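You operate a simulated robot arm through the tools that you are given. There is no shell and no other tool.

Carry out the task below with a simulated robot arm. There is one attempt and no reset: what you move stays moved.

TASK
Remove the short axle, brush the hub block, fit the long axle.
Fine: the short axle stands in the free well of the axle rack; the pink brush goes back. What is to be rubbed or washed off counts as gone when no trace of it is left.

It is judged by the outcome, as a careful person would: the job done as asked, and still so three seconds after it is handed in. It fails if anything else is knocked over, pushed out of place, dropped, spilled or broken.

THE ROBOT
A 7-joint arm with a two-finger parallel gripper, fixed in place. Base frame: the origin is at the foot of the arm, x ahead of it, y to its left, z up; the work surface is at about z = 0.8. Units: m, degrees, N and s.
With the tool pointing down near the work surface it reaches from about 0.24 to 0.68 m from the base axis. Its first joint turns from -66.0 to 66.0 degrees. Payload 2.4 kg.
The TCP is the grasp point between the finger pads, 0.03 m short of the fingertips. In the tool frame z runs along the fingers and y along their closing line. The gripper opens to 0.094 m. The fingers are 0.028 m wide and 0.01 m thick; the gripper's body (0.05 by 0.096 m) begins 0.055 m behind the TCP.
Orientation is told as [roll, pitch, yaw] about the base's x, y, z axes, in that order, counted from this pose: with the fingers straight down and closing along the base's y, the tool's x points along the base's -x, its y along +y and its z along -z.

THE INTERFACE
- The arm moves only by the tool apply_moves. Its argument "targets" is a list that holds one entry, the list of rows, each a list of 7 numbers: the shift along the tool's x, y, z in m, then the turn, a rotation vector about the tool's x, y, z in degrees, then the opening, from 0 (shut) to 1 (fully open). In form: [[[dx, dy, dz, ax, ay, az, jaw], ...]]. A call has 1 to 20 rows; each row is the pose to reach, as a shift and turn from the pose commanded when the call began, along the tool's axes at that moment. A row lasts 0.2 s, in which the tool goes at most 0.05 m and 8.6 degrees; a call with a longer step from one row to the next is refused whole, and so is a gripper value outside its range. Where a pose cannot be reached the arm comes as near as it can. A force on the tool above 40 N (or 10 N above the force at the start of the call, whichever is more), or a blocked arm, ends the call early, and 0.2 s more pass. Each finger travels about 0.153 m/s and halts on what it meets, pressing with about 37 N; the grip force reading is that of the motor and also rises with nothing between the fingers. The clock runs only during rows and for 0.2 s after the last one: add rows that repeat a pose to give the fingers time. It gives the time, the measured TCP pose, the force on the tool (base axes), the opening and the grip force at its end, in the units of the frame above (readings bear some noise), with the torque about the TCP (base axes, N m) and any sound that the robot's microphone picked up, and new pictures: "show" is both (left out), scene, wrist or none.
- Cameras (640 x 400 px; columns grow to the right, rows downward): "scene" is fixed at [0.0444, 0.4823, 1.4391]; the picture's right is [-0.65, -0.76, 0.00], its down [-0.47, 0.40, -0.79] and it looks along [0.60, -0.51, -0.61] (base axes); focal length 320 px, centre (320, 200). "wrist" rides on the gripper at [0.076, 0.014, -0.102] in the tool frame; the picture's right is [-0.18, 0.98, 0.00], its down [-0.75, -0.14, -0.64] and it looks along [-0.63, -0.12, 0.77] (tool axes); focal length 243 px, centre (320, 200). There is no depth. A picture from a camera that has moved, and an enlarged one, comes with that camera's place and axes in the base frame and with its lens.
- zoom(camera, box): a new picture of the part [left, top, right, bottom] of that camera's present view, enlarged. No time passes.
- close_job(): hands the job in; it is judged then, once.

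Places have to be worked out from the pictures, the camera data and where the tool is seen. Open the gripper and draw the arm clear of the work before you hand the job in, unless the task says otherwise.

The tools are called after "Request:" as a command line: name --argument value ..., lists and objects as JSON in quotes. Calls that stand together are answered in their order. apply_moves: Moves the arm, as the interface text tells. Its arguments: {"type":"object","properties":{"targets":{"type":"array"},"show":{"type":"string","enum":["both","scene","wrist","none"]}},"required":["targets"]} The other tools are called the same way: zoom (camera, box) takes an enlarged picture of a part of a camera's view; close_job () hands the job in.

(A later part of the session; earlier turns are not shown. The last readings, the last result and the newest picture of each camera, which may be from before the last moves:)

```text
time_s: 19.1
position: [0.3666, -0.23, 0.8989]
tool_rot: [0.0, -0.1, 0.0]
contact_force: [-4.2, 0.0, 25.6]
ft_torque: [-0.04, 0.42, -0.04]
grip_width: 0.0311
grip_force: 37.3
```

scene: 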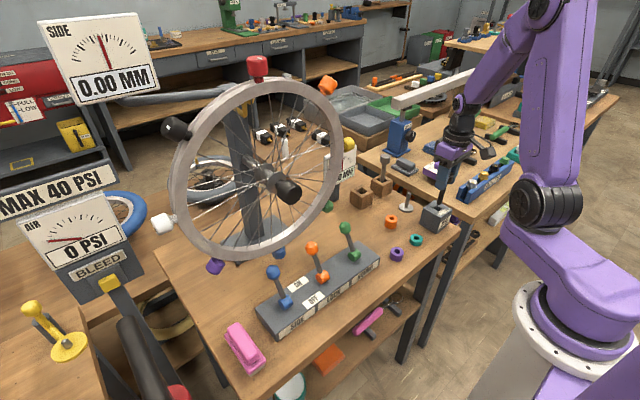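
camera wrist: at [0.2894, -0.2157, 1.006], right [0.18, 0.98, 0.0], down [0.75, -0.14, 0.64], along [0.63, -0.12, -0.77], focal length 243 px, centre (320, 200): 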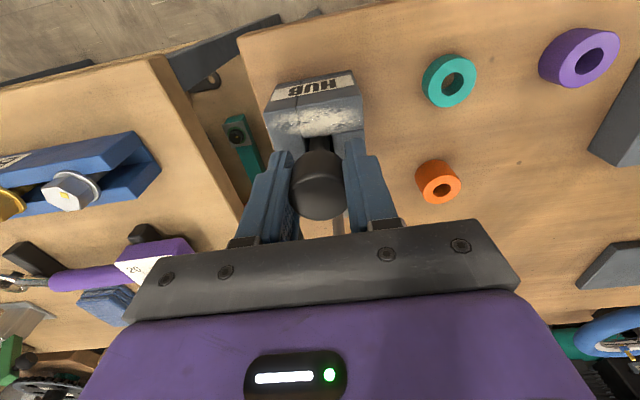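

It has bottomed out, reading 26 N. I'll ease up slightly and open the jaws.

Request:
apply_moves --targets '[[[0, 0, -0.0015, 0, 0, 0, 0.2], [0, 0, -0.0015, 0, 0, 0, 0.4], [0, 0, -0.0015, 0, 0, 0, 0.6], [0, 0, -0.0015, 0, 0, 0, 0.6], [0, 0, -0.0015, 0, 0, 0, 0.6]]]'

Request:
zoom --camera "wrist" --box '[220, 60, 420, 240]'

```text
time_s: 20.3
position: [0.3668, -0.2294, 0.8996]
tool_rot: [0.0, -0.1, 0.1]
contact_force: [0.0, 1.4, 0.3]
ft_torque: [0.02, -0.01, -0.01]
grip_width: 0.0564
grip_force: 0.0
camera wrist: at [0.2899, -0.2154, 1.0026], right [0.18, 0.98, 0.0], down [0.75, -0.14, 0.64], along [0.63, -0.12, -0.77], focal length 243 px, centre (320, 200)
```

scene: 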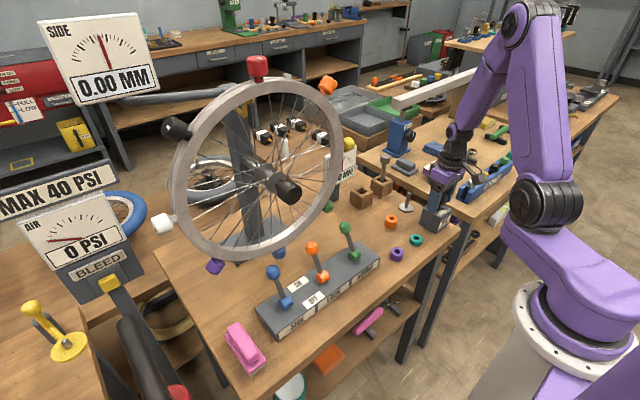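
wrist: 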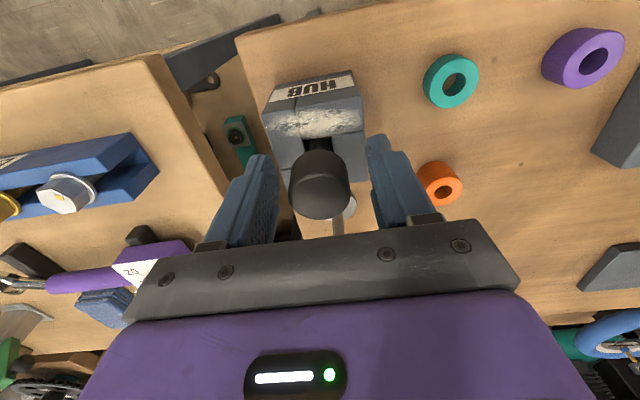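

```text
2.22 times, centred on (320, 150) of wrist
camera zoom: at [0.2899, -0.2154, 1.0026], right [0.18, 0.98, 0.0], down [0.75, -0.14, 0.64], along [0.63, -0.12, -0.77], focal length 539 px, centre (320, 311)
```

zoom: 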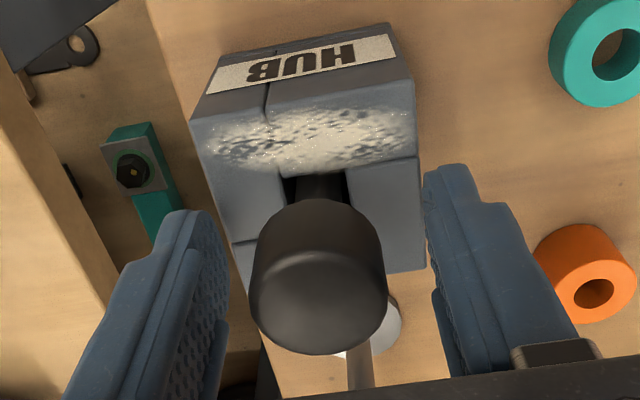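

The short axle stands in the hub as before. I'm pitching the hand back 30° about the closing line around the grasp point, jaws still open.

Request:
apply_moves --targets '[[[0.001, 0, -0.003, 0, -7.5, 0, 0.6], [0.002, 0, -0.003, 0, -15, 0, 0.6], [0.003, 0, -0.003, 0, -22.5, 0, 0.6], [0.004, 0, -0.003, 0, -30, 0, 0.6], [0.004, 0, -0.003, 0, -30, 0, 0.6]]]'

Request:
zoom --camera "wrist" --box '[220, 60, 420, 240]'

Request:
zoom --camera "scene" --box '[400, 140, 480, 240]'

```text
time_s: 21.3
position: [0.3458, -0.2077, 0.9003]
tool_rot: [5.2, -20.0, 13.4]
contact_force: [6.0, -29.2, 2.5]
ft_torque: [-0.41, 0.3, -0.43]
grip_width: 0.0731
grip_force: 14.5
out of reach, approached as far as the arm can: row 2, 3, 4
stopped in row 4: the force on the tool passed its limit at 53 N (the readings are from after the stop); the commanded pose is now the measured one
camera wrist: at [0.2412, -0.2281, 0.972], right [-0.09, 0.98, 0.15], down [0.53, -0.08, 0.85], along [0.85, 0.15, -0.51], focal length 243 px, centre (320, 200)
```

scene: 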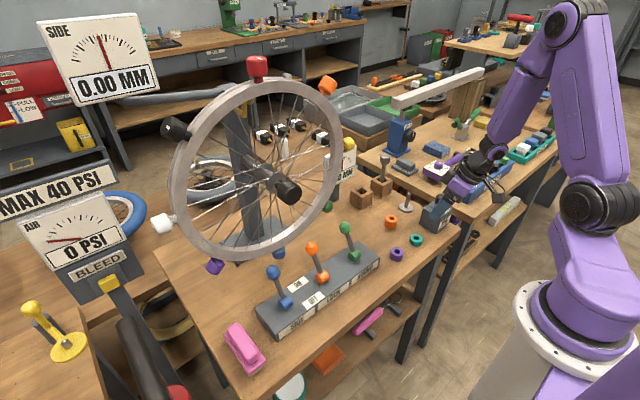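
wrist: 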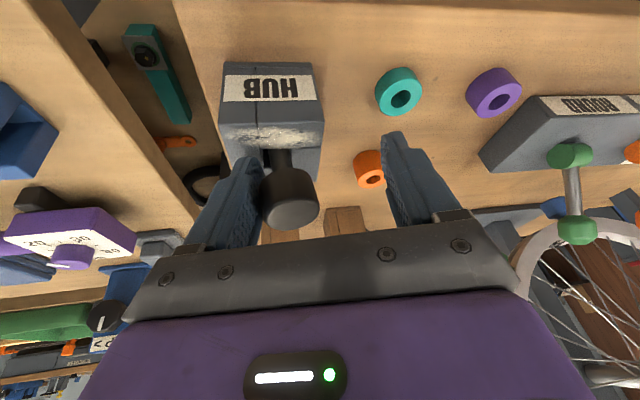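

```text
2.22 times, centred on (320, 150) of wrist
camera zoom: at [0.2412, -0.2281, 0.972], right [-0.09, 0.98, 0.15], down [0.53, -0.08, 0.85], along [0.85, 0.15, -0.51], focal length 539 px, centre (320, 311)
```

zoom: 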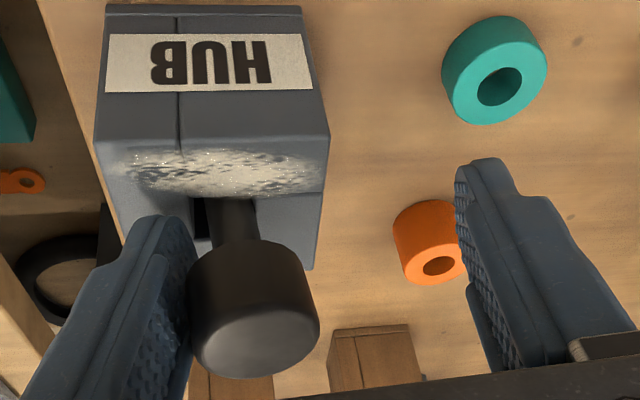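

```text
4.00 times, centred on (440, 190) of scene
camera zoom: at [0.0446, 0.4815, 1.4394], right [-0.65, -0.76, 0.0], down [-0.47, 0.4, -0.79], along [0.6, -0.51, -0.61], focal length 1280 px, centre (-160, 240)
```

zoom: 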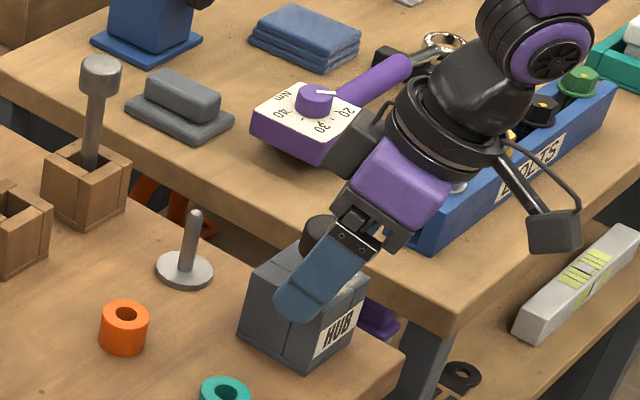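

The tilt is out of reach this close to the base: the arm twisted and pressed a finger against the axle head. The hub doesn't appear to have moved. I'm backing out along the same path, easing sideways first with the jaws wider.

Request:
apply_moves --targets '[[[-0.003, -0.006, 0, 0, 0, 0, 0.85], [-0.006, -0.011, 0, 1.5, 3.5, 2.6, 0.85], [-0.009, -0.016, 0, 3, 7.5, 5.6, 0.85], [-0.012, -0.02, -0.001, 4.5, 11.5, 8.5, 0.85], [-0.014, -0.0235, -0.001, 6, 15.5, 11.4, 0.85], [-0.0157, -0.0259, -0.0016, 7.46, 19.3, 14.16, 0.85], [-0.0157, -0.0259, -0.0016, 7.46, 19.3, 14.16, 0.85]]]'

Request:
zoom --camera "wrist" --box '[220, 60, 420, 240]'

Request:
zoom --camera "scene" --box '[400, 140, 480, 240]'

```text
time_s: 22.9
position: [0.3667, -0.2226, 0.9044]
tool_rot: [0.6, 0.2, 0.8]
contact_force: [0.3, 0.3, 0.2]
ft_torque: [0.01, 0.0, -0.01]
grip_width: 0.0802
grip_force: 0.0
camera wrist: at [0.2908, -0.2104, 1.0077], right [0.17, 0.99, 0.01], down [0.76, -0.14, 0.64], along [0.63, -0.1, -0.77], focal length 243 px, centre (320, 200)
```

scene: 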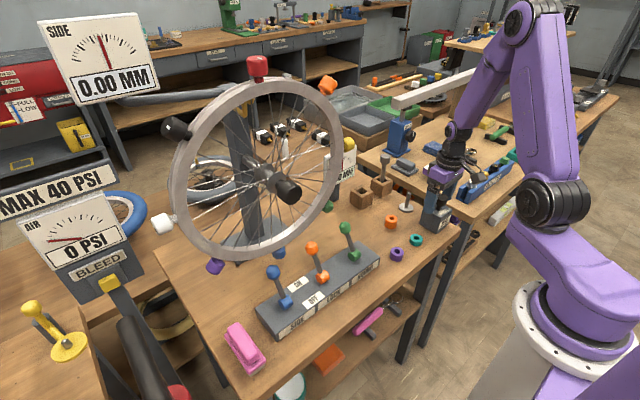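
wrist: 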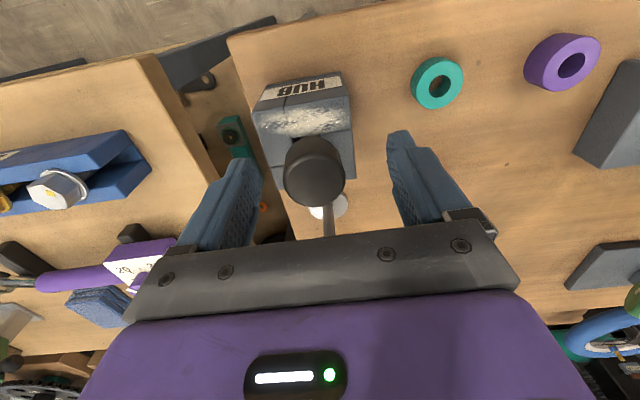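

```text
2.22 times, centred on (320, 150) of wrist
camera zoom: at [0.2908, -0.2104, 1.0077], right [0.17, 0.99, 0.01], down [0.76, -0.14, 0.64], along [0.63, -0.1, -0.77], focal length 539 px, centre (320, 311)
```

zoom: 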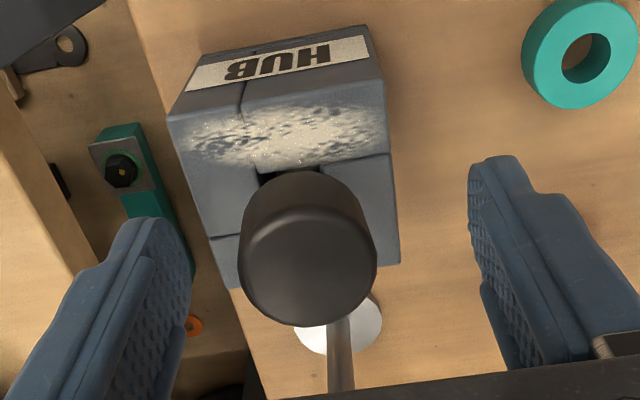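

```text
4.00 times, centred on (440, 190) of scene
camera zoom: at [0.0444, 0.4823, 1.4391], right [-0.65, -0.76, 0.0], down [-0.47, 0.4, -0.79], along [0.6, -0.51, -0.61], focal length 1280 px, centre (-160, 240)
```

zoom: 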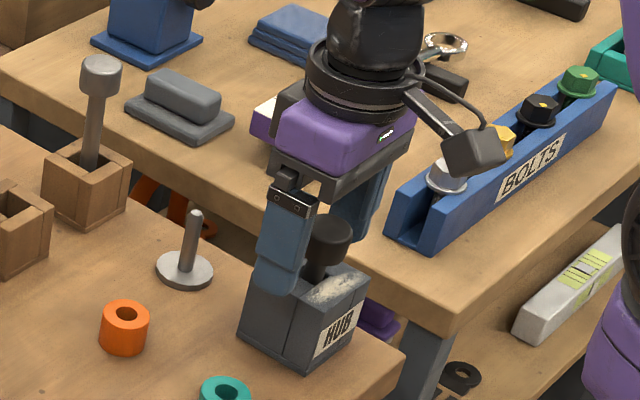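

The hub and axle look unmoved. I'm rising clear to test, in free space, which tilts and yaws the arm can reach here. The axle is round, so I can grip it with the hand leaning toward -y and yaw back on the way to the well.

Request:
apply_moves --targets '[[[0, -0.004, -0.02, 0.6, -0.2, 0.8, 0.85], [0, -0.006, -0.05, 0.6, -0.2, 0.8, 0.85], [0, -0.006, -0.09, 0.6, -0.2, 0.8, 0.85], [0, -0.006, -0.13, 0.6, -0.2, 0.8, 0.85], [0, -0.006, -0.16, 0.6, -0.2, 0.8, 0.85], [0, -0.006, -0.16, 0.6, -0.2, 0.8, 0.85]]]' --show "wrist"

Request:
zoom --camera "wrist" --box '[272, 30, 368, 130]'

Request:
zoom --camera "scene" --box '[400, 170, 480, 240]'

```text
time_s: 24.3
position: [0.3683, -0.2301, 1.0637]
tool_rot: [-0.1, 0.0, 0.1]
contact_force: [0.3, 0.0, -0.5]
ft_torque: [-0.04, -0.01, -0.04]
grip_width: 0.08
grip_force: 0.1
camera wrist: at [0.2917, -0.2165, 1.1667], right [0.18, 0.98, 0.0], down [0.75, -0.14, 0.64], along [0.63, -0.12, -0.77], focal length 243 px, centre (320, 200)
```

wrist: 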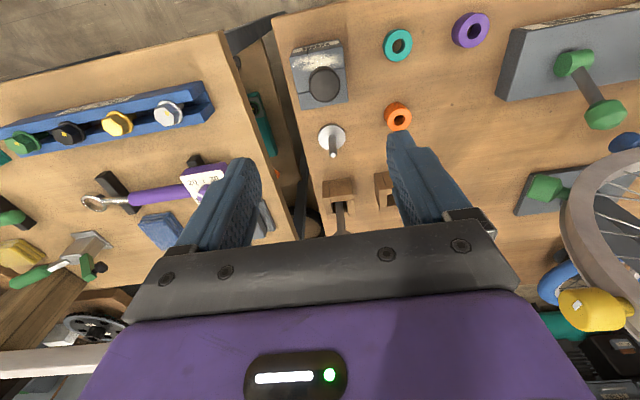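

```text
4.00 times, centred on (320, 80) of wrist
camera zoom: at [0.2917, -0.2165, 1.1667], right [0.18, 0.98, 0.0], down [0.75, -0.14, 0.64], along [0.63, -0.12, -0.77], focal length 970 px, centre (320, 680)
```

zoom: 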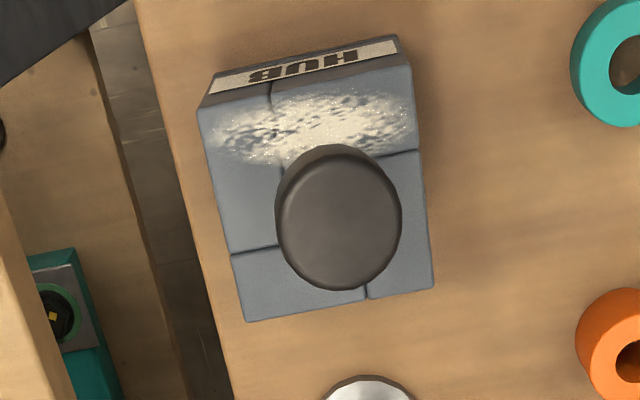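

```text
5.71 times, centred on (440, 205) of scene
camera zoom: at [0.0444, 0.4823, 1.4391], right [-0.65, -0.76, 0.0], down [-0.47, 0.4, -0.79], along [0.6, -0.51, -0.61], focal length 1828 px, centre (-366, 171)
```

zoom: 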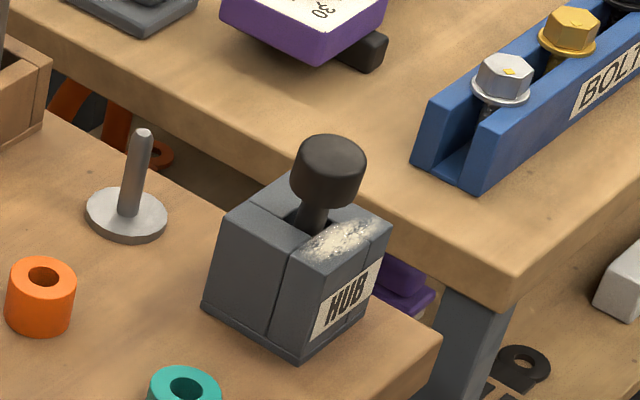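

The hub is in the same place as before. In free space I'm testing a +90° yaw (about base z).

Request:
apply_moves --targets '[[[0, 0, 0, 0, 0, -8, 0.85], [0, 0, 0, 0, 0, -16, 0.85], [0, 0, 0, 0, 0, -24, 0.85], [0, 0, 0, 0, 0, -32, 0.85], [0, 0, 0, 0, 0, -40, 0.85], [0, 0, 0, 0, 0, -48, 0.85], [0, 0, 0, 0, 0, -56, 0.85], [0, 0, 0, 0, 0, -64, 0.85], [0, 0, 0, 0, 0, -72, 0.85], [0, 0, 0, 0, 0, -80, 0.85], [0, 0, 0, 0, 0, -85, 0.85], [0, 0, 0, 0, 0, -90, 0.85], [0, 0, 0, 0, 0, -90, 0.85]]]'

```text
time_s: 27.1
position: [0.3662, -0.2322, 1.0637]
tool_rot: [-0.1, 0.1, 90.2]
contact_force: [-0.1, -0.2, -0.2]
ft_torque: [-0.01, 0.01, 0.0]
grip_width: 0.0799
grip_force: 0.1
camera wrist: at [0.3529, -0.3075, 1.167], right [-0.98, 0.18, 0.0], down [0.14, 0.75, 0.64], along [0.12, 0.63, -0.77], focal length 243 px, centre (320, 200)
```

scene: 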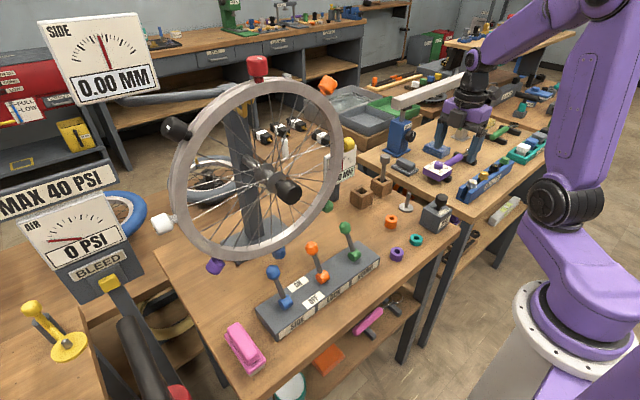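
wrist: 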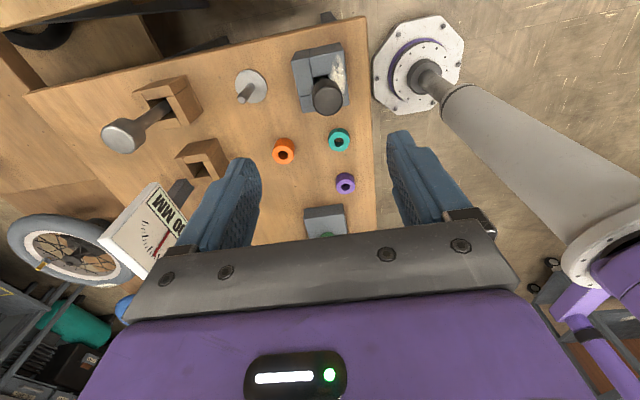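

Yaw +90° is reachable. I'm testing the 30° lean toward -y in free space.

Request:
apply_moves --targets '[[[0, 0, 0, 0, -7.5, 0, 0.85], [0, 0, 0, 0, -15, 0, 0.85], [0, 0, 0, 0, -22.5, 0, 0.85], [0, 0, 0, 0, -30, 0, 0.85], [0, 0, 0, 0, -30, 0, 0.85]]]'

```text
time_s: 28.3
position: [0.3659, -0.2312, 1.0639]
tool_rot: [-0.1, -29.9, 90.1]
contact_force: [-0.3, -0.2, -0.1]
ft_torque: [0.01, 0.01, 0.04]
grip_width: 0.0799
grip_force: 0.0
camera wrist: at [0.3526, -0.3482, 1.1151], right [-0.98, 0.16, 0.09], down [0.14, 0.33, 0.93], along [0.12, 0.93, -0.35], focal length 243 px, centre (320, 200)
```

scene: 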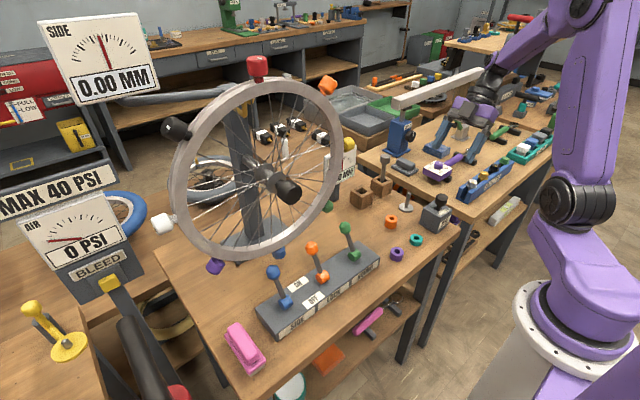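
wrist: 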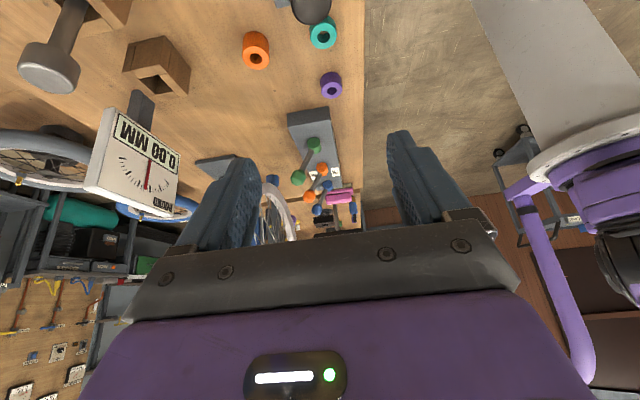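

Both are reachable here. I'm descending vertically toward the axle head in this leaned pose and pausing just above it to check alignment.

Request:
apply_moves --targets '[[[0.0148, 0.001, 0.0262, 0, 0, 0, 0.75], [0.0295, 0.002, 0.0523, 0, 0, 0, 0.75], [0.0443, 0.003, 0.0784, 0, 0, 0, 0.75], [0.055, 0.0035, 0.0984, 0, 0, 0, 0.75], [0.055, 0.0035, 0.0984, 0, 0, 0, 0.75]]]'

Request:
zoom --camera "wrist" --box '[220, 40, 420, 240]'

Request:
zoom --camera "scene" --box '[400, 130, 500, 240]'

```text
time_s: 29.5
position: [0.3629, -0.2279, 0.9535]
tool_rot: [-0.1, -30.0, 89.9]
contact_force: [-0.2, -0.3, 0.7]
ft_torque: [-0.01, -0.02, 0.03]
grip_width: 0.0705
grip_force: 0.0
camera wrist: at [0.3487, -0.3453, 1.0031], right [-0.98, 0.16, 0.09], down [0.14, 0.33, 0.93], along [0.12, 0.93, -0.35], focal length 243 px, centre (320, 200)
```

scene: 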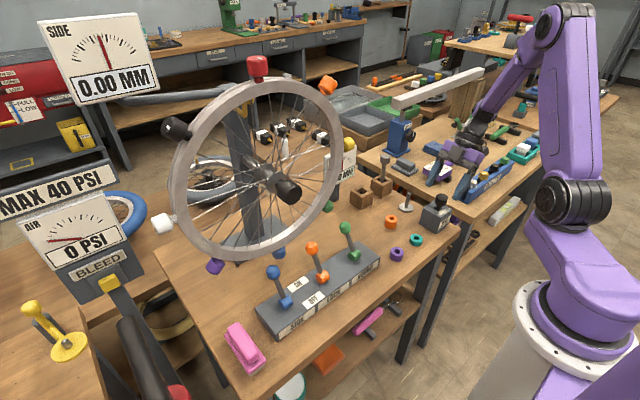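
wrist: 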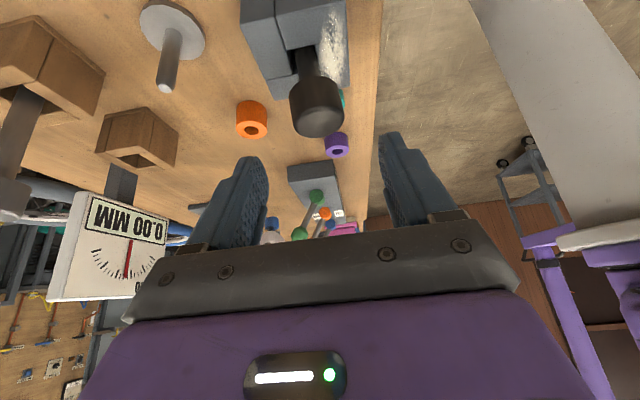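

```text
2.00 times, centred on (320, 140) of wrist
camera zoom: at [0.3487, -0.3453, 1.0031], right [-0.98, 0.16, 0.09], down [0.14, 0.33, 0.93], along [0.12, 0.93, -0.35], focal length 485 px, centre (320, 320)
```

zoom: 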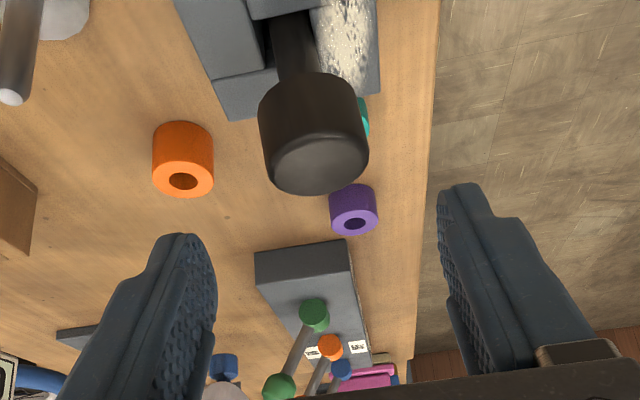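

```text
3.64 times, centred on (450, 185) of scene
camera zoom: at [0.0444, 0.4823, 1.4391], right [-0.65, -0.76, 0.0], down [-0.47, 0.4, -0.79], along [0.6, -0.51, -0.61], focal length 1163 px, centre (-153, 254)
```

zoom: 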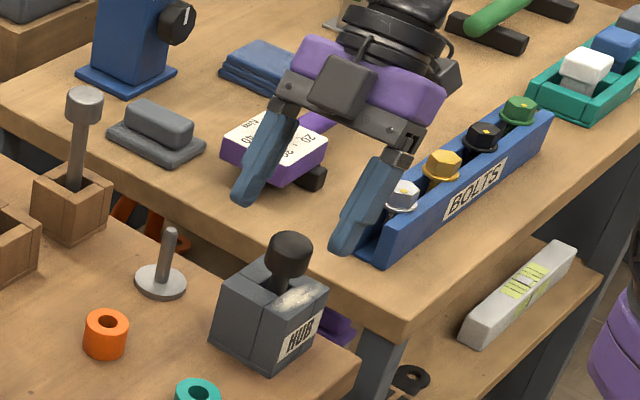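

The head sits at about (0.361, -0.2235) and leans slightly within the hole's play. I'm descending to the grip height.

Request:
apply_moves --targets '[[[0.0062, -0.0002, 0.011, 0, 0, 0, 0.75], [0.0124, -0.0004, 0.022, 0, 0, 0, 0.75], [0.0186, -0.0006, 0.033, 0, 0, 0, 0.75], [0.0248, -0.0007, 0.0439, 0, 0, 0, 0.75], [0.0248, -0.0007, 0.0439, 0, 0, 0, 0.75]]]'

Request:
zoom --camera "wrist" --box '[220, 60, 420, 240]'

Request:
zoom --camera "scene" --box '[400, 140, 490, 240]'

```text
time_s: 30.7
position: [0.3646, -0.2283, 0.9013]
tool_rot: [0.0, -30.0, 90.1]
contact_force: [0.5, -0.3, 0.5]
ft_torque: [-0.01, 0.0, 0.03]
grip_width: 0.0707
grip_force: 0.1
camera wrist: at [0.3508, -0.3459, 0.9515], right [-0.98, 0.16, 0.09], down [0.14, 0.33, 0.93], along [0.12, 0.93, -0.35], focal length 243 px, centre (320, 200)
```

scene: 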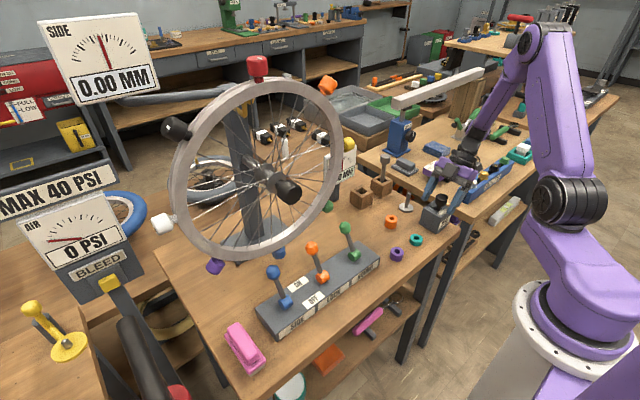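
wrist: 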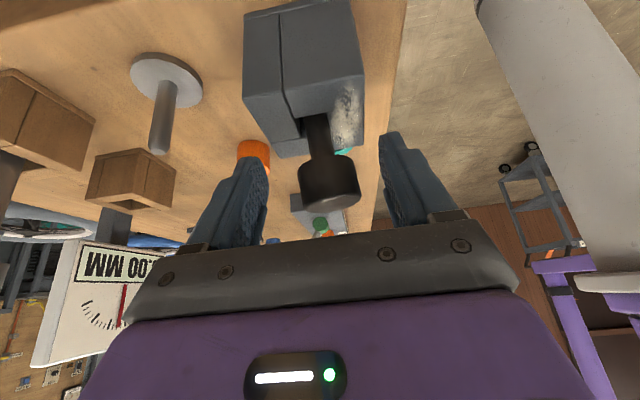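

```text
2.22 times, centred on (320, 150) of wrist
camera zoom: at [0.3508, -0.3459, 0.9515], right [-0.98, 0.16, 0.09], down [0.14, 0.33, 0.93], along [0.12, 0.93, -0.35], focal length 539 px, centre (320, 311)
```

zoom: 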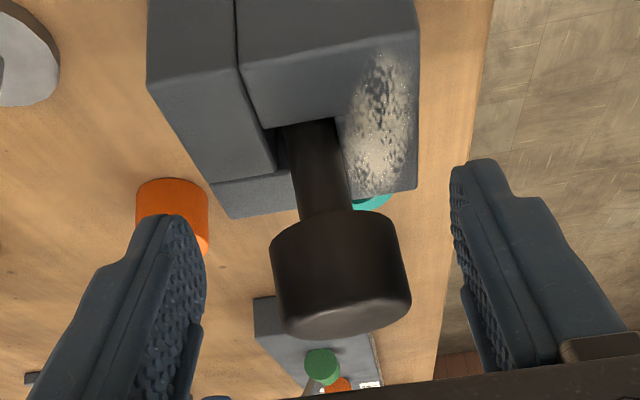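

```text
4.00 times, centred on (445, 190) of scene
camera zoom: at [0.0444, 0.4823, 1.4391], right [-0.65, -0.76, 0.0], down [-0.47, 0.4, -0.79], along [0.6, -0.51, -0.61], focal length 1280 px, centre (-180, 240)
```

zoom: 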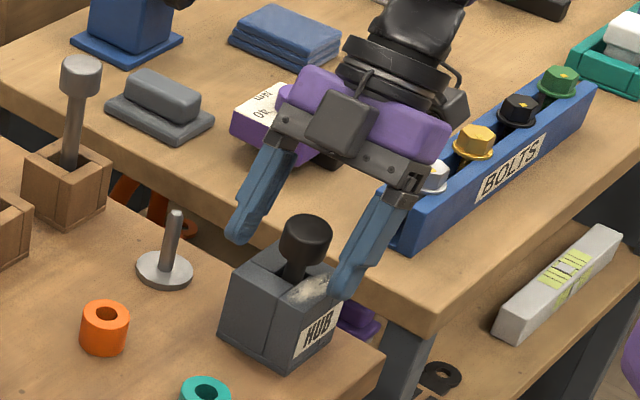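

The head sits about 4 mm toward -x of centre. I'll shift to suit and close.

Request:
apply_moves --targets '[[[0, 0.0022, 0, 0, 0, 0, 0.6], [0, 0.0022, 0, 0, 0, 0, 0.5], [0, 0.0022, 0, 0, 0, 0, 0.4], [0, 0.0022, 0, 0, 0, 0, 0.2], [0, 0.0022, 0, 0, 0, 0, 0.2], [0, 0.0022, 0, 0, 0, 0, 0.2]]]'

Request:
zoom --camera "wrist" --box '[220, 60, 420, 240]'

Request:
zoom --camera "scene" --box '[400, 140, 490, 240]'

```text
time_s: 32.1
position: [0.3612, -0.2295, 0.9007]
tool_rot: [0.0, -30.1, 90.0]
contact_force: [0.7, 1.2, -0.2]
ft_torque: [0.04, -0.05, 0.01]
grip_width: 0.033
grip_force: 36.5
camera wrist: at [0.3482, -0.3461, 0.952], right [-0.98, 0.16, 0.09], down [0.14, 0.33, 0.93], along [0.12, 0.93, -0.35], focal length 243 px, centre (320, 200)
```

scene: 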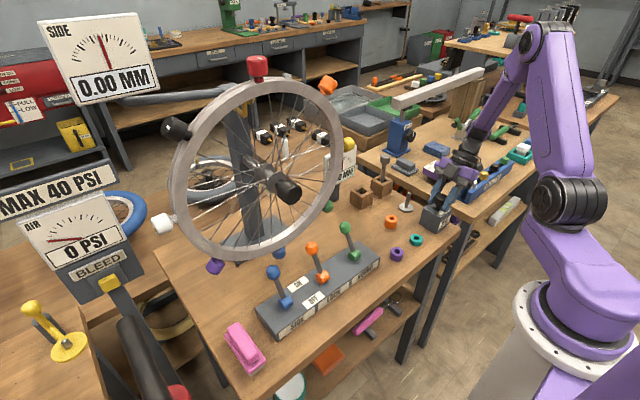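
wrist: 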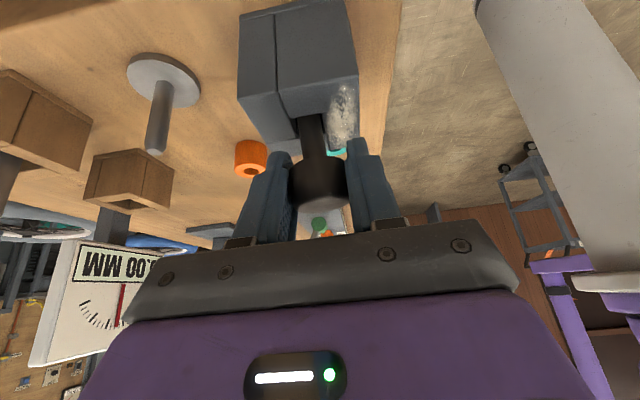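

```text
2.22 times, centred on (320, 150) of wrist
camera zoom: at [0.3482, -0.3461, 0.952], right [-0.98, 0.16, 0.09], down [0.14, 0.33, 0.93], along [0.12, 0.93, -0.35], focal length 539 px, centre (320, 311)
```

zoom: 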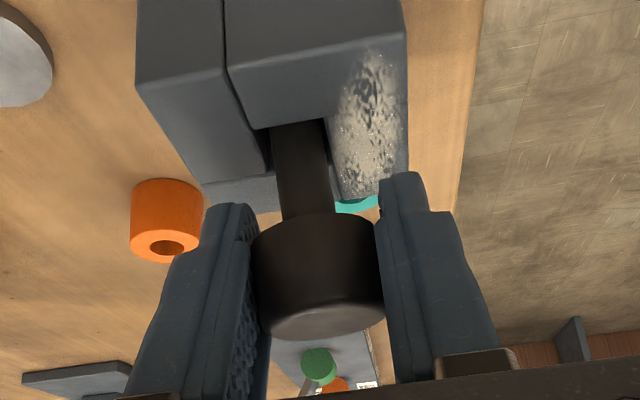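

```text
4.00 times, centred on (445, 190) of scene
camera zoom: at [0.0444, 0.4823, 1.4391], right [-0.65, -0.76, 0.0], down [-0.47, 0.4, -0.79], along [0.6, -0.51, -0.61], focal length 1280 px, centre (-180, 240)
```

zoom: 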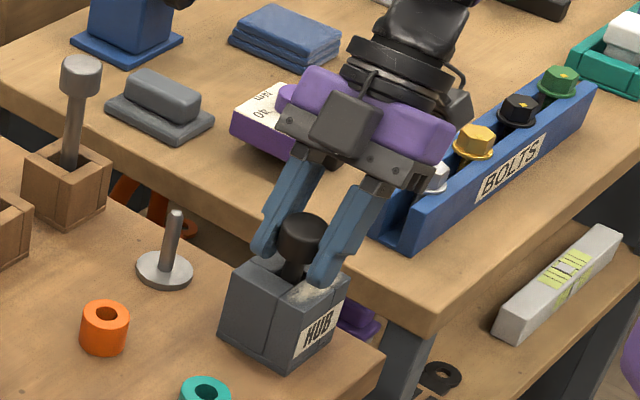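

The width reads 0.033 m, so the axle is gripped a little tilted in x. I'm shifting gently +x toward the hole axis so the pads can square it up.

Request:
apply_moves --targets '[[[0, -0.0015, 0, 0, 0, 0, 0.2], [0, -0.003, 0, 0, 0, 0, 0.2], [0, -0.004, 0, 0, 0, 0, 0.2], [0, -0.004, 0, 0, 0, 0, 0.2]]]' --show "wrist"

Request:
zoom --camera "wrist" --box '[220, 60, 420, 240]'

```text
time_s: 33.1
position: [0.3664, -0.2286, 0.902]
tool_rot: [0.2, -30.1, 90.0]
contact_force: [-3.7, 1.8, 9.7]
ft_torque: [0.2, 0.28, -0.03]
grip_width: 0.033
grip_force: 37.0
camera wrist: at [0.3514, -0.346, 0.952], right [-0.98, 0.16, 0.09], down [0.14, 0.33, 0.93], along [0.12, 0.93, -0.35], focal length 243 px, centre (320, 200)
```

wrist: 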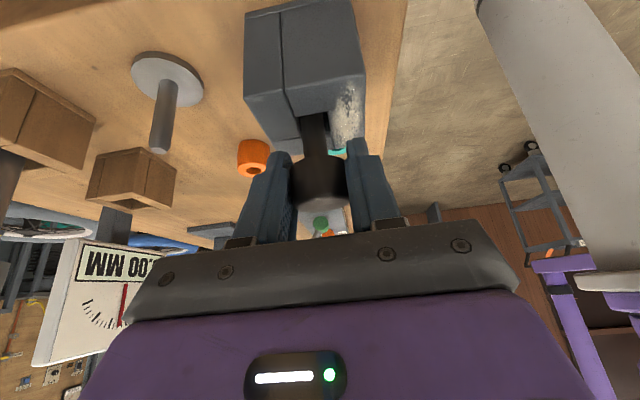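

```text
2.22 times, centred on (320, 150) of wrist
camera zoom: at [0.3514, -0.346, 0.952], right [-0.98, 0.16, 0.09], down [0.14, 0.33, 0.93], along [0.12, 0.93, -0.35], focal length 539 px, centre (320, 311)
```

zoom: 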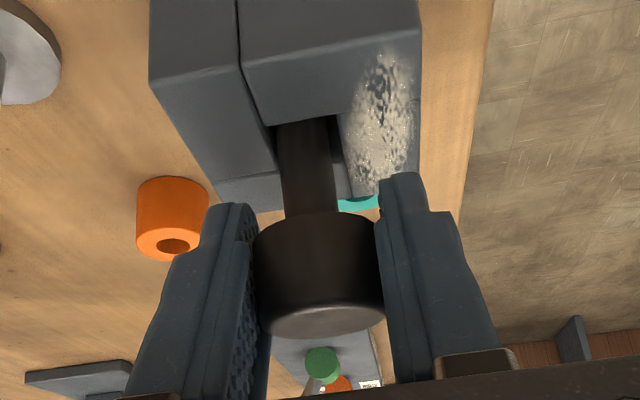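

It is still slightly skewed. I'll open a little and re-close here, where the axle can stand square.

Request:
apply_moves --targets '[[[0, 0, 0, 0, 0, 0, 0.37], [0, 0, 0, 0, 0, 0, 0.37], [0, 0, 0, 0, 0, 0, 0.37], [0, 0, 0, 0, 0, 0, 0.2], [0, 0, 0, 0, 0, 0, 0.2], [0, 0, 0, 0, 0, 0, 0.2]]]' --show "wrist"

Request:
zoom --camera "wrist" --box '[220, 60, 420, 240]'

```text
time_s: 34.5
position: [0.3648, -0.2297, 0.9017]
tool_rot: [0.0, -30.1, 90.0]
contact_force: [-0.1, -1.4, -0.7]
ft_torque: [-0.03, 0.0, 0.03]
grip_width: 0.0333
grip_force: 37.2
camera wrist: at [0.3515, -0.3464, 0.9518], right [-0.98, 0.16, 0.09], down [0.14, 0.33, 0.93], along [0.12, 0.93, -0.35], focal length 243 px, centre (320, 200)
```

wrist: 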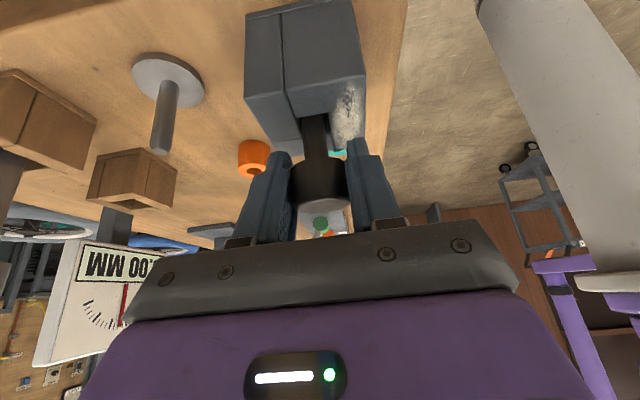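

```text
2.22 times, centred on (320, 150) of wrist
camera zoom: at [0.3515, -0.3464, 0.9518], right [-0.98, 0.16, 0.09], down [0.14, 0.33, 0.93], along [0.12, 0.93, -0.35], focal length 539 px, centre (320, 311)
```

zoom: 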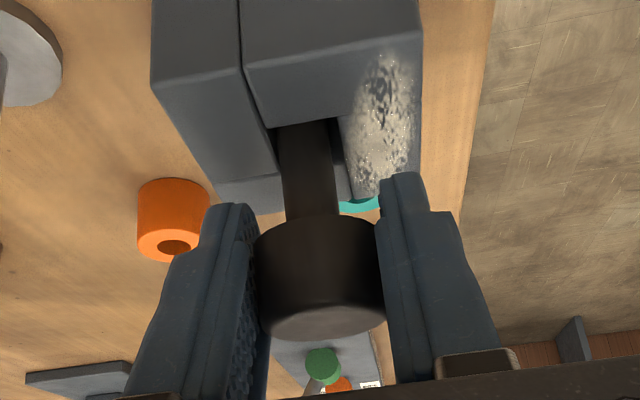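

The shaft appears vertical; the wider reading fits gripping a faceted head across its corners. I'm lifting straight up out of the hub.

Request:
apply_moves --targets '[[[-0.005, 0, -0.0087, 0, 0, 0, 0.2], [-0.0125, 0, -0.0217, 0, 0, 0, 0.2], [-0.02, 0, -0.0346, 0, 0, 0, 0.2], [-0.03, 0, -0.052, 0, 0, 0, 0.2], [-0.04, 0, -0.0693, 0, 0, 0, 0.2], [-0.05, 0, -0.0866, 0, 0, 0, 0.2], [-0.065, 0, -0.1126, 0, 0, 0, 0.2], [-0.075, 0, -0.13, 0, 0, 0, 0.2], [-0.075, 0, -0.13, 0, 0, 0, 0.2]]]'

Request:
zoom --camera "wrist" --box '[220, 0, 420, 220]'

Request:
zoom --camera "scene" --box '[400, 100, 500, 240]'

```text
time_s: 36.5
position: [0.3651, -0.2292, 1.0512]
tool_rot: [0.0, -30.0, 90.0]
contact_force: [0.9, 0.0, -1.4]
ft_torque: [0.01, 0.04, -0.02]
grip_width: 0.0335
grip_force: 37.0
camera wrist: at [0.3521, -0.3457, 1.1023], right [-0.98, 0.16, 0.09], down [0.14, 0.33, 0.93], along [0.12, 0.93, -0.35], focal length 243 px, centre (320, 200)
```

scene: 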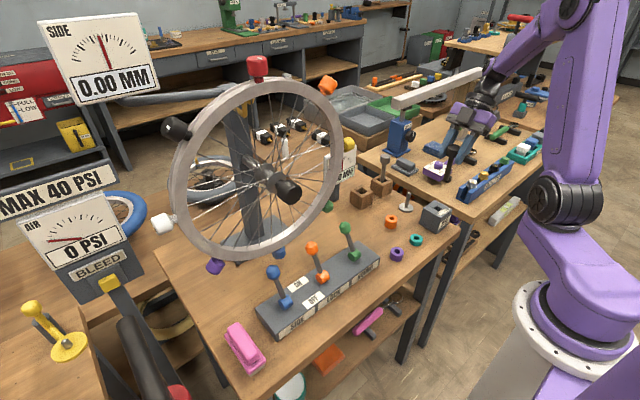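
wrist: 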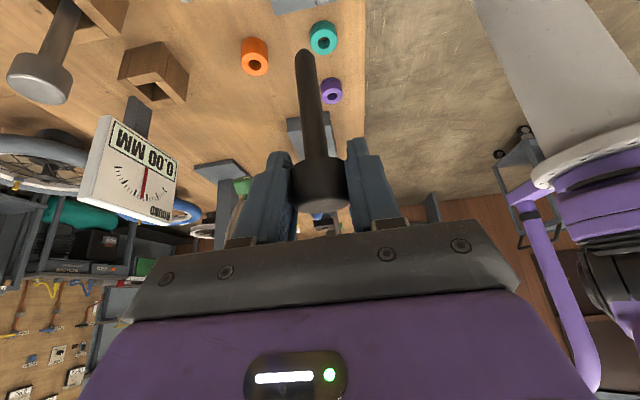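

```text
1.82 times, centred on (320, 110) of wrist
camera zoom: at [0.3521, -0.3457, 1.1023], right [-0.98, 0.16, 0.09], down [0.14, 0.33, 0.93], along [0.12, 0.93, -0.35], focal length 441 px, centre (320, 364)
```

zoom: 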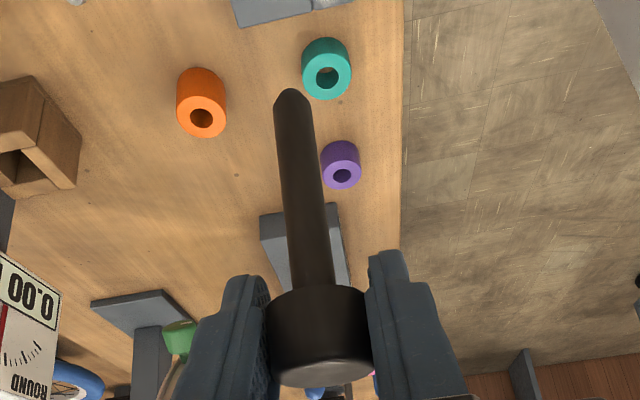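

```text
2.86 times, centred on (450, 170) of scene
camera zoom: at [0.0444, 0.4823, 1.4391], right [-0.65, -0.76, 0.0], down [-0.47, 0.4, -0.79], along [0.6, -0.51, -0.61], focal length 914 px, centre (-51, 286)
```

zoom: 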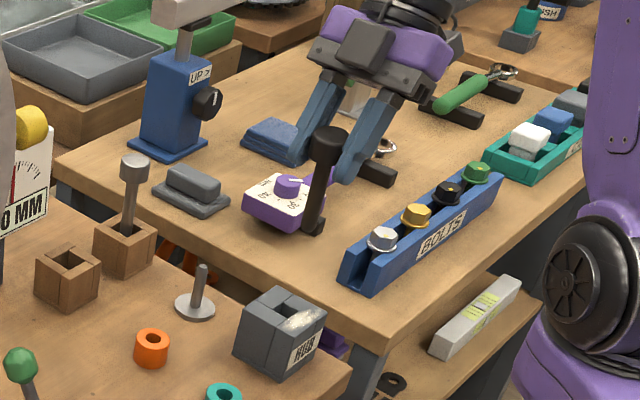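

The axle is held but may be tilted a few degrees in the grip, with its tip toward -y. I'll zoom closely to measure this.

Request:
zoom --camera "scene" --box '[430, 130, 480, 190]'

Request:
zoom --camera "wrist" --box '[260, 30, 380, 220]'

```text
6.67 times, centred on (455, 160) of scene
camera zoom: at [0.0444, 0.4823, 1.4391], right [-0.65, -0.76, 0.0], down [-0.47, 0.4, -0.79], along [0.6, -0.51, -0.61], focal length 2133 px, centre (-580, 467)
```

zoom: 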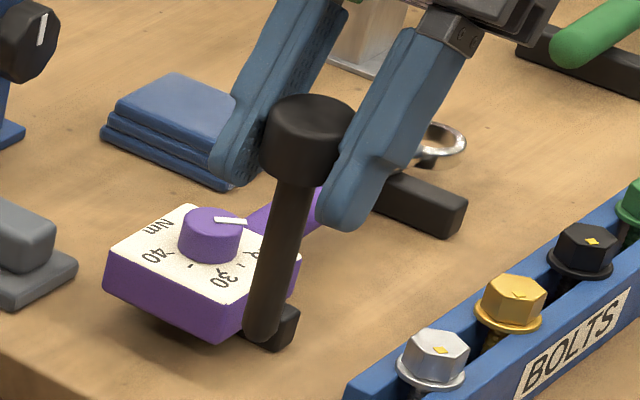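

```text
2.11 times, centred on (320, 125) of wrist
camera zoom: at [0.3521, -0.3457, 1.1023], right [-0.98, 0.16, 0.09], down [0.14, 0.33, 0.93], along [0.12, 0.93, -0.35], focal length 511 px, centre (320, 358)
```

zoom: 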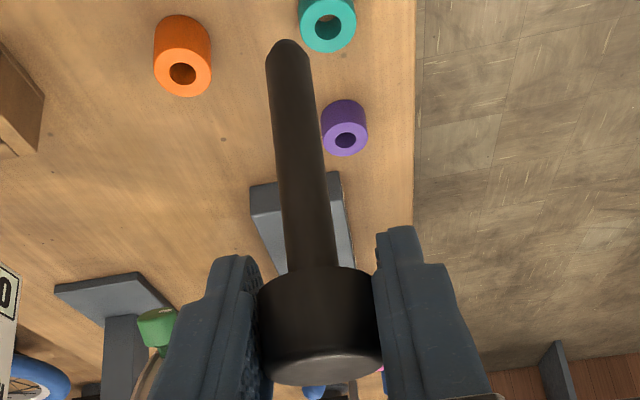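

The axle is tilted about 5° in the grip, so the hand must lean about 35° for it to hang vertical. I'm first moving out to (0.50, -0.17, 1.09), keeping this orientation.

Request:
apply_moves --targets '[[[-0.015, -0.027, -0.001, 0, 0, 0, 0.2], [-0.03, -0.054, -0.002, 0, 0, 0, 0.2], [-0.045, -0.081, -0.003, 0, 0, 0, 0.2], [-0.06, -0.108, -0.004, 0, 0, 0, 0.2], [-0.072, -0.135, -0.0046, 0, 0, 0, 0.2], [-0.072, -0.135, -0.0046, 0, 0, 0, 0.2]]]'

```text
time_s: 37.9
position: [0.5012, -0.1684, 1.0887]
tool_rot: [-0.1, -30.0, 90.0]
contact_force: [0.4, 0.0, -2.2]
ft_torque: [0.02, 0.01, 0.0]
grip_width: 0.0333
grip_force: 37.0
camera wrist: at [0.4867, -0.2858, 1.1418], right [-0.98, 0.16, 0.09], down [0.14, 0.33, 0.93], along [0.12, 0.93, -0.35], focal length 243 px, centre (320, 200)
```

scene: 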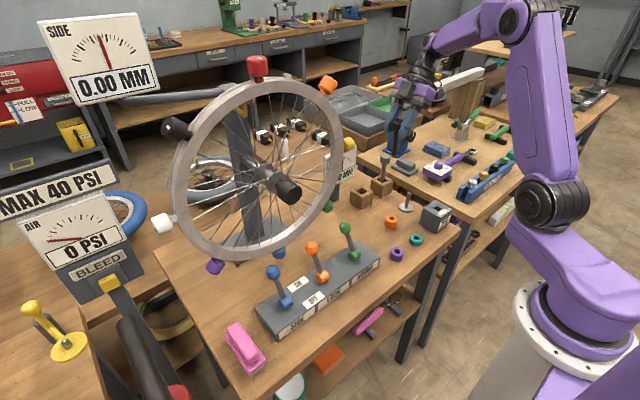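
wrist: 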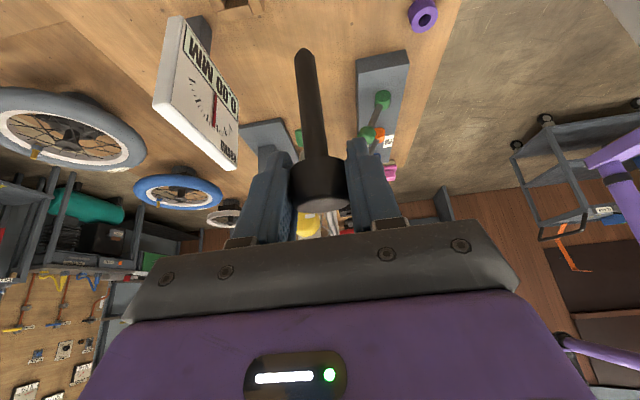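

I'm now yawing about the vertical back to 0° so that the hand leans toward the robot.

Request:
apply_moves --targets '[[[0, 0, 0, 4, 0, 6.93, 0.2], [0, 0, 0, 8, 0, 13.86, 0.2], [0, 0, 0, 12, 0, 20.78, 0.2], [0, 0, 0, 16, 0, 27.71, 0.2], [0, 0, 0, 20, 0, 34.64, 0.2], [0, 0, 0, 24, 0, 41.57, 0.2], [0, 0, 0, 28, 0, 48.5, 0.2], [0, 0, 0, 32, 0, 55.43, 0.2], [0, 0, 0, 36, 0, 62.35, 0.2], [0, 0, 0, 40, 0, 69.28, 0.2], [0, 0, 0, 43, 0, 74.48, 0.2], [0, 0, 0, 45, 0, 77.94, 0.2], [0, 0, 0, 45, 0, 77.94, 0.2]]]'

```text
time_s: 40.7
position: [0.5001, -0.1708, 1.0911]
tool_rot: [0.0, -30.0, -0.1]
contact_force: [0.5, -0.5, -1.7]
ft_torque: [0.02, -0.03, -0.01]
grip_width: 0.0334
grip_force: 36.7
camera wrist: at [0.3831, -0.1553, 1.1424], right [0.16, 0.98, 0.09], down [0.33, -0.14, 0.93], along [0.93, -0.12, -0.35], focal length 243 px, centre (320, 200)
```

scene: 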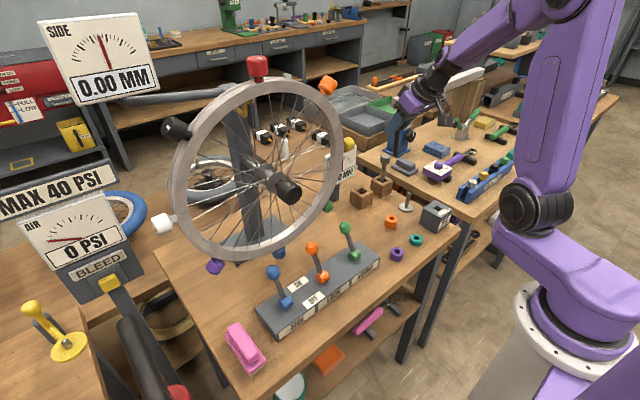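
wrist: 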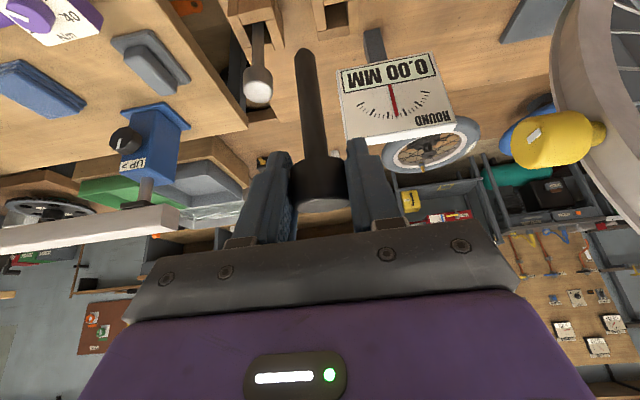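

That worked. I'll add 4.8° of lean so the axle hangs vertical, then check with close views.

Request:
apply_moves --targets '[[[0, 0, 0, 0, -4.8, 0, 0.2], [0, 0, 0, 0, -4.8, 0, 0.2]]]'

Request:
zoom --camera "scene" --box '[375, 90, 425, 150]'

Request:
zoom --camera "wrist" --box '[220, 0, 420, 220]'

```text
time_s: 41.3
position: [0.5006, -0.1707, 1.092]
tool_rot: [0.0, -34.8, 0.0]
contact_force: [0.7, 0.1, -1.1]
ft_torque: [0.01, -0.01, 0.01]
grip_width: 0.0332
grip_force: 36.7
camera wrist: at [0.3795, -0.1549, 1.1322], right [0.15, 0.98, 0.11], down [0.25, -0.14, 0.96], along [0.96, -0.12, -0.27], focal length 243 px, centre (320, 200)
```

scene: 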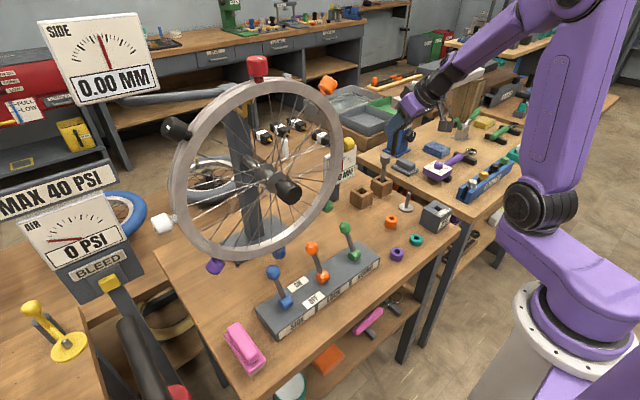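
wrist: 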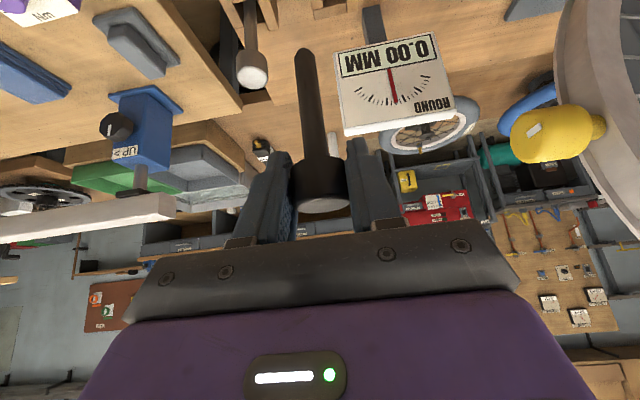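

```text
6.67 times, centred on (400, 120) of scene
camera zoom: at [0.0444, 0.4823, 1.4391], right [-0.65, -0.76, 0.0], down [-0.47, 0.4, -0.79], along [0.6, -0.51, -0.61], focal length 2133 px, centre (-213, 733)
```

zoom: 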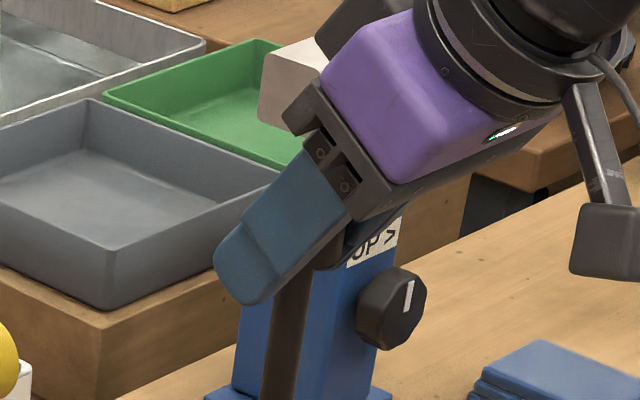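

```text
1.82 times, centred on (320, 110) of wrist
camera zoom: at [0.3795, -0.1549, 1.1322], right [0.15, 0.98, 0.11], down [0.25, -0.14, 0.96], along [0.96, -0.12, -0.27], focal length 441 px, centre (320, 364)
```

zoom: 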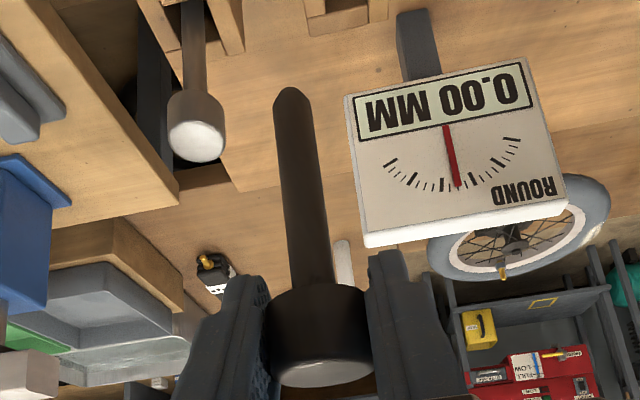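

I'll zoom on the lower part of the axle in the scene view to measure how vertical it is.

Request:
zoom --camera "scene" --box '[370, 110, 430, 165]'

```text
7.27 times, centred on (400, 138) of scene
camera zoom: at [0.0444, 0.4823, 1.4391], right [-0.65, -0.76, 0.0], down [-0.47, 0.4, -0.79], along [0.6, -0.51, -0.61], focal length 2326 px, centre (-262, 654)
```

zoom: 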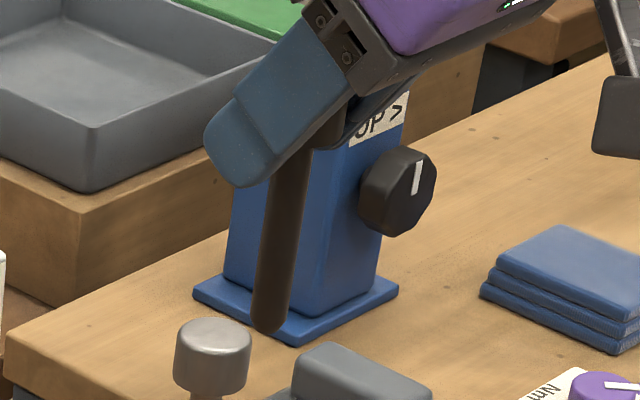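

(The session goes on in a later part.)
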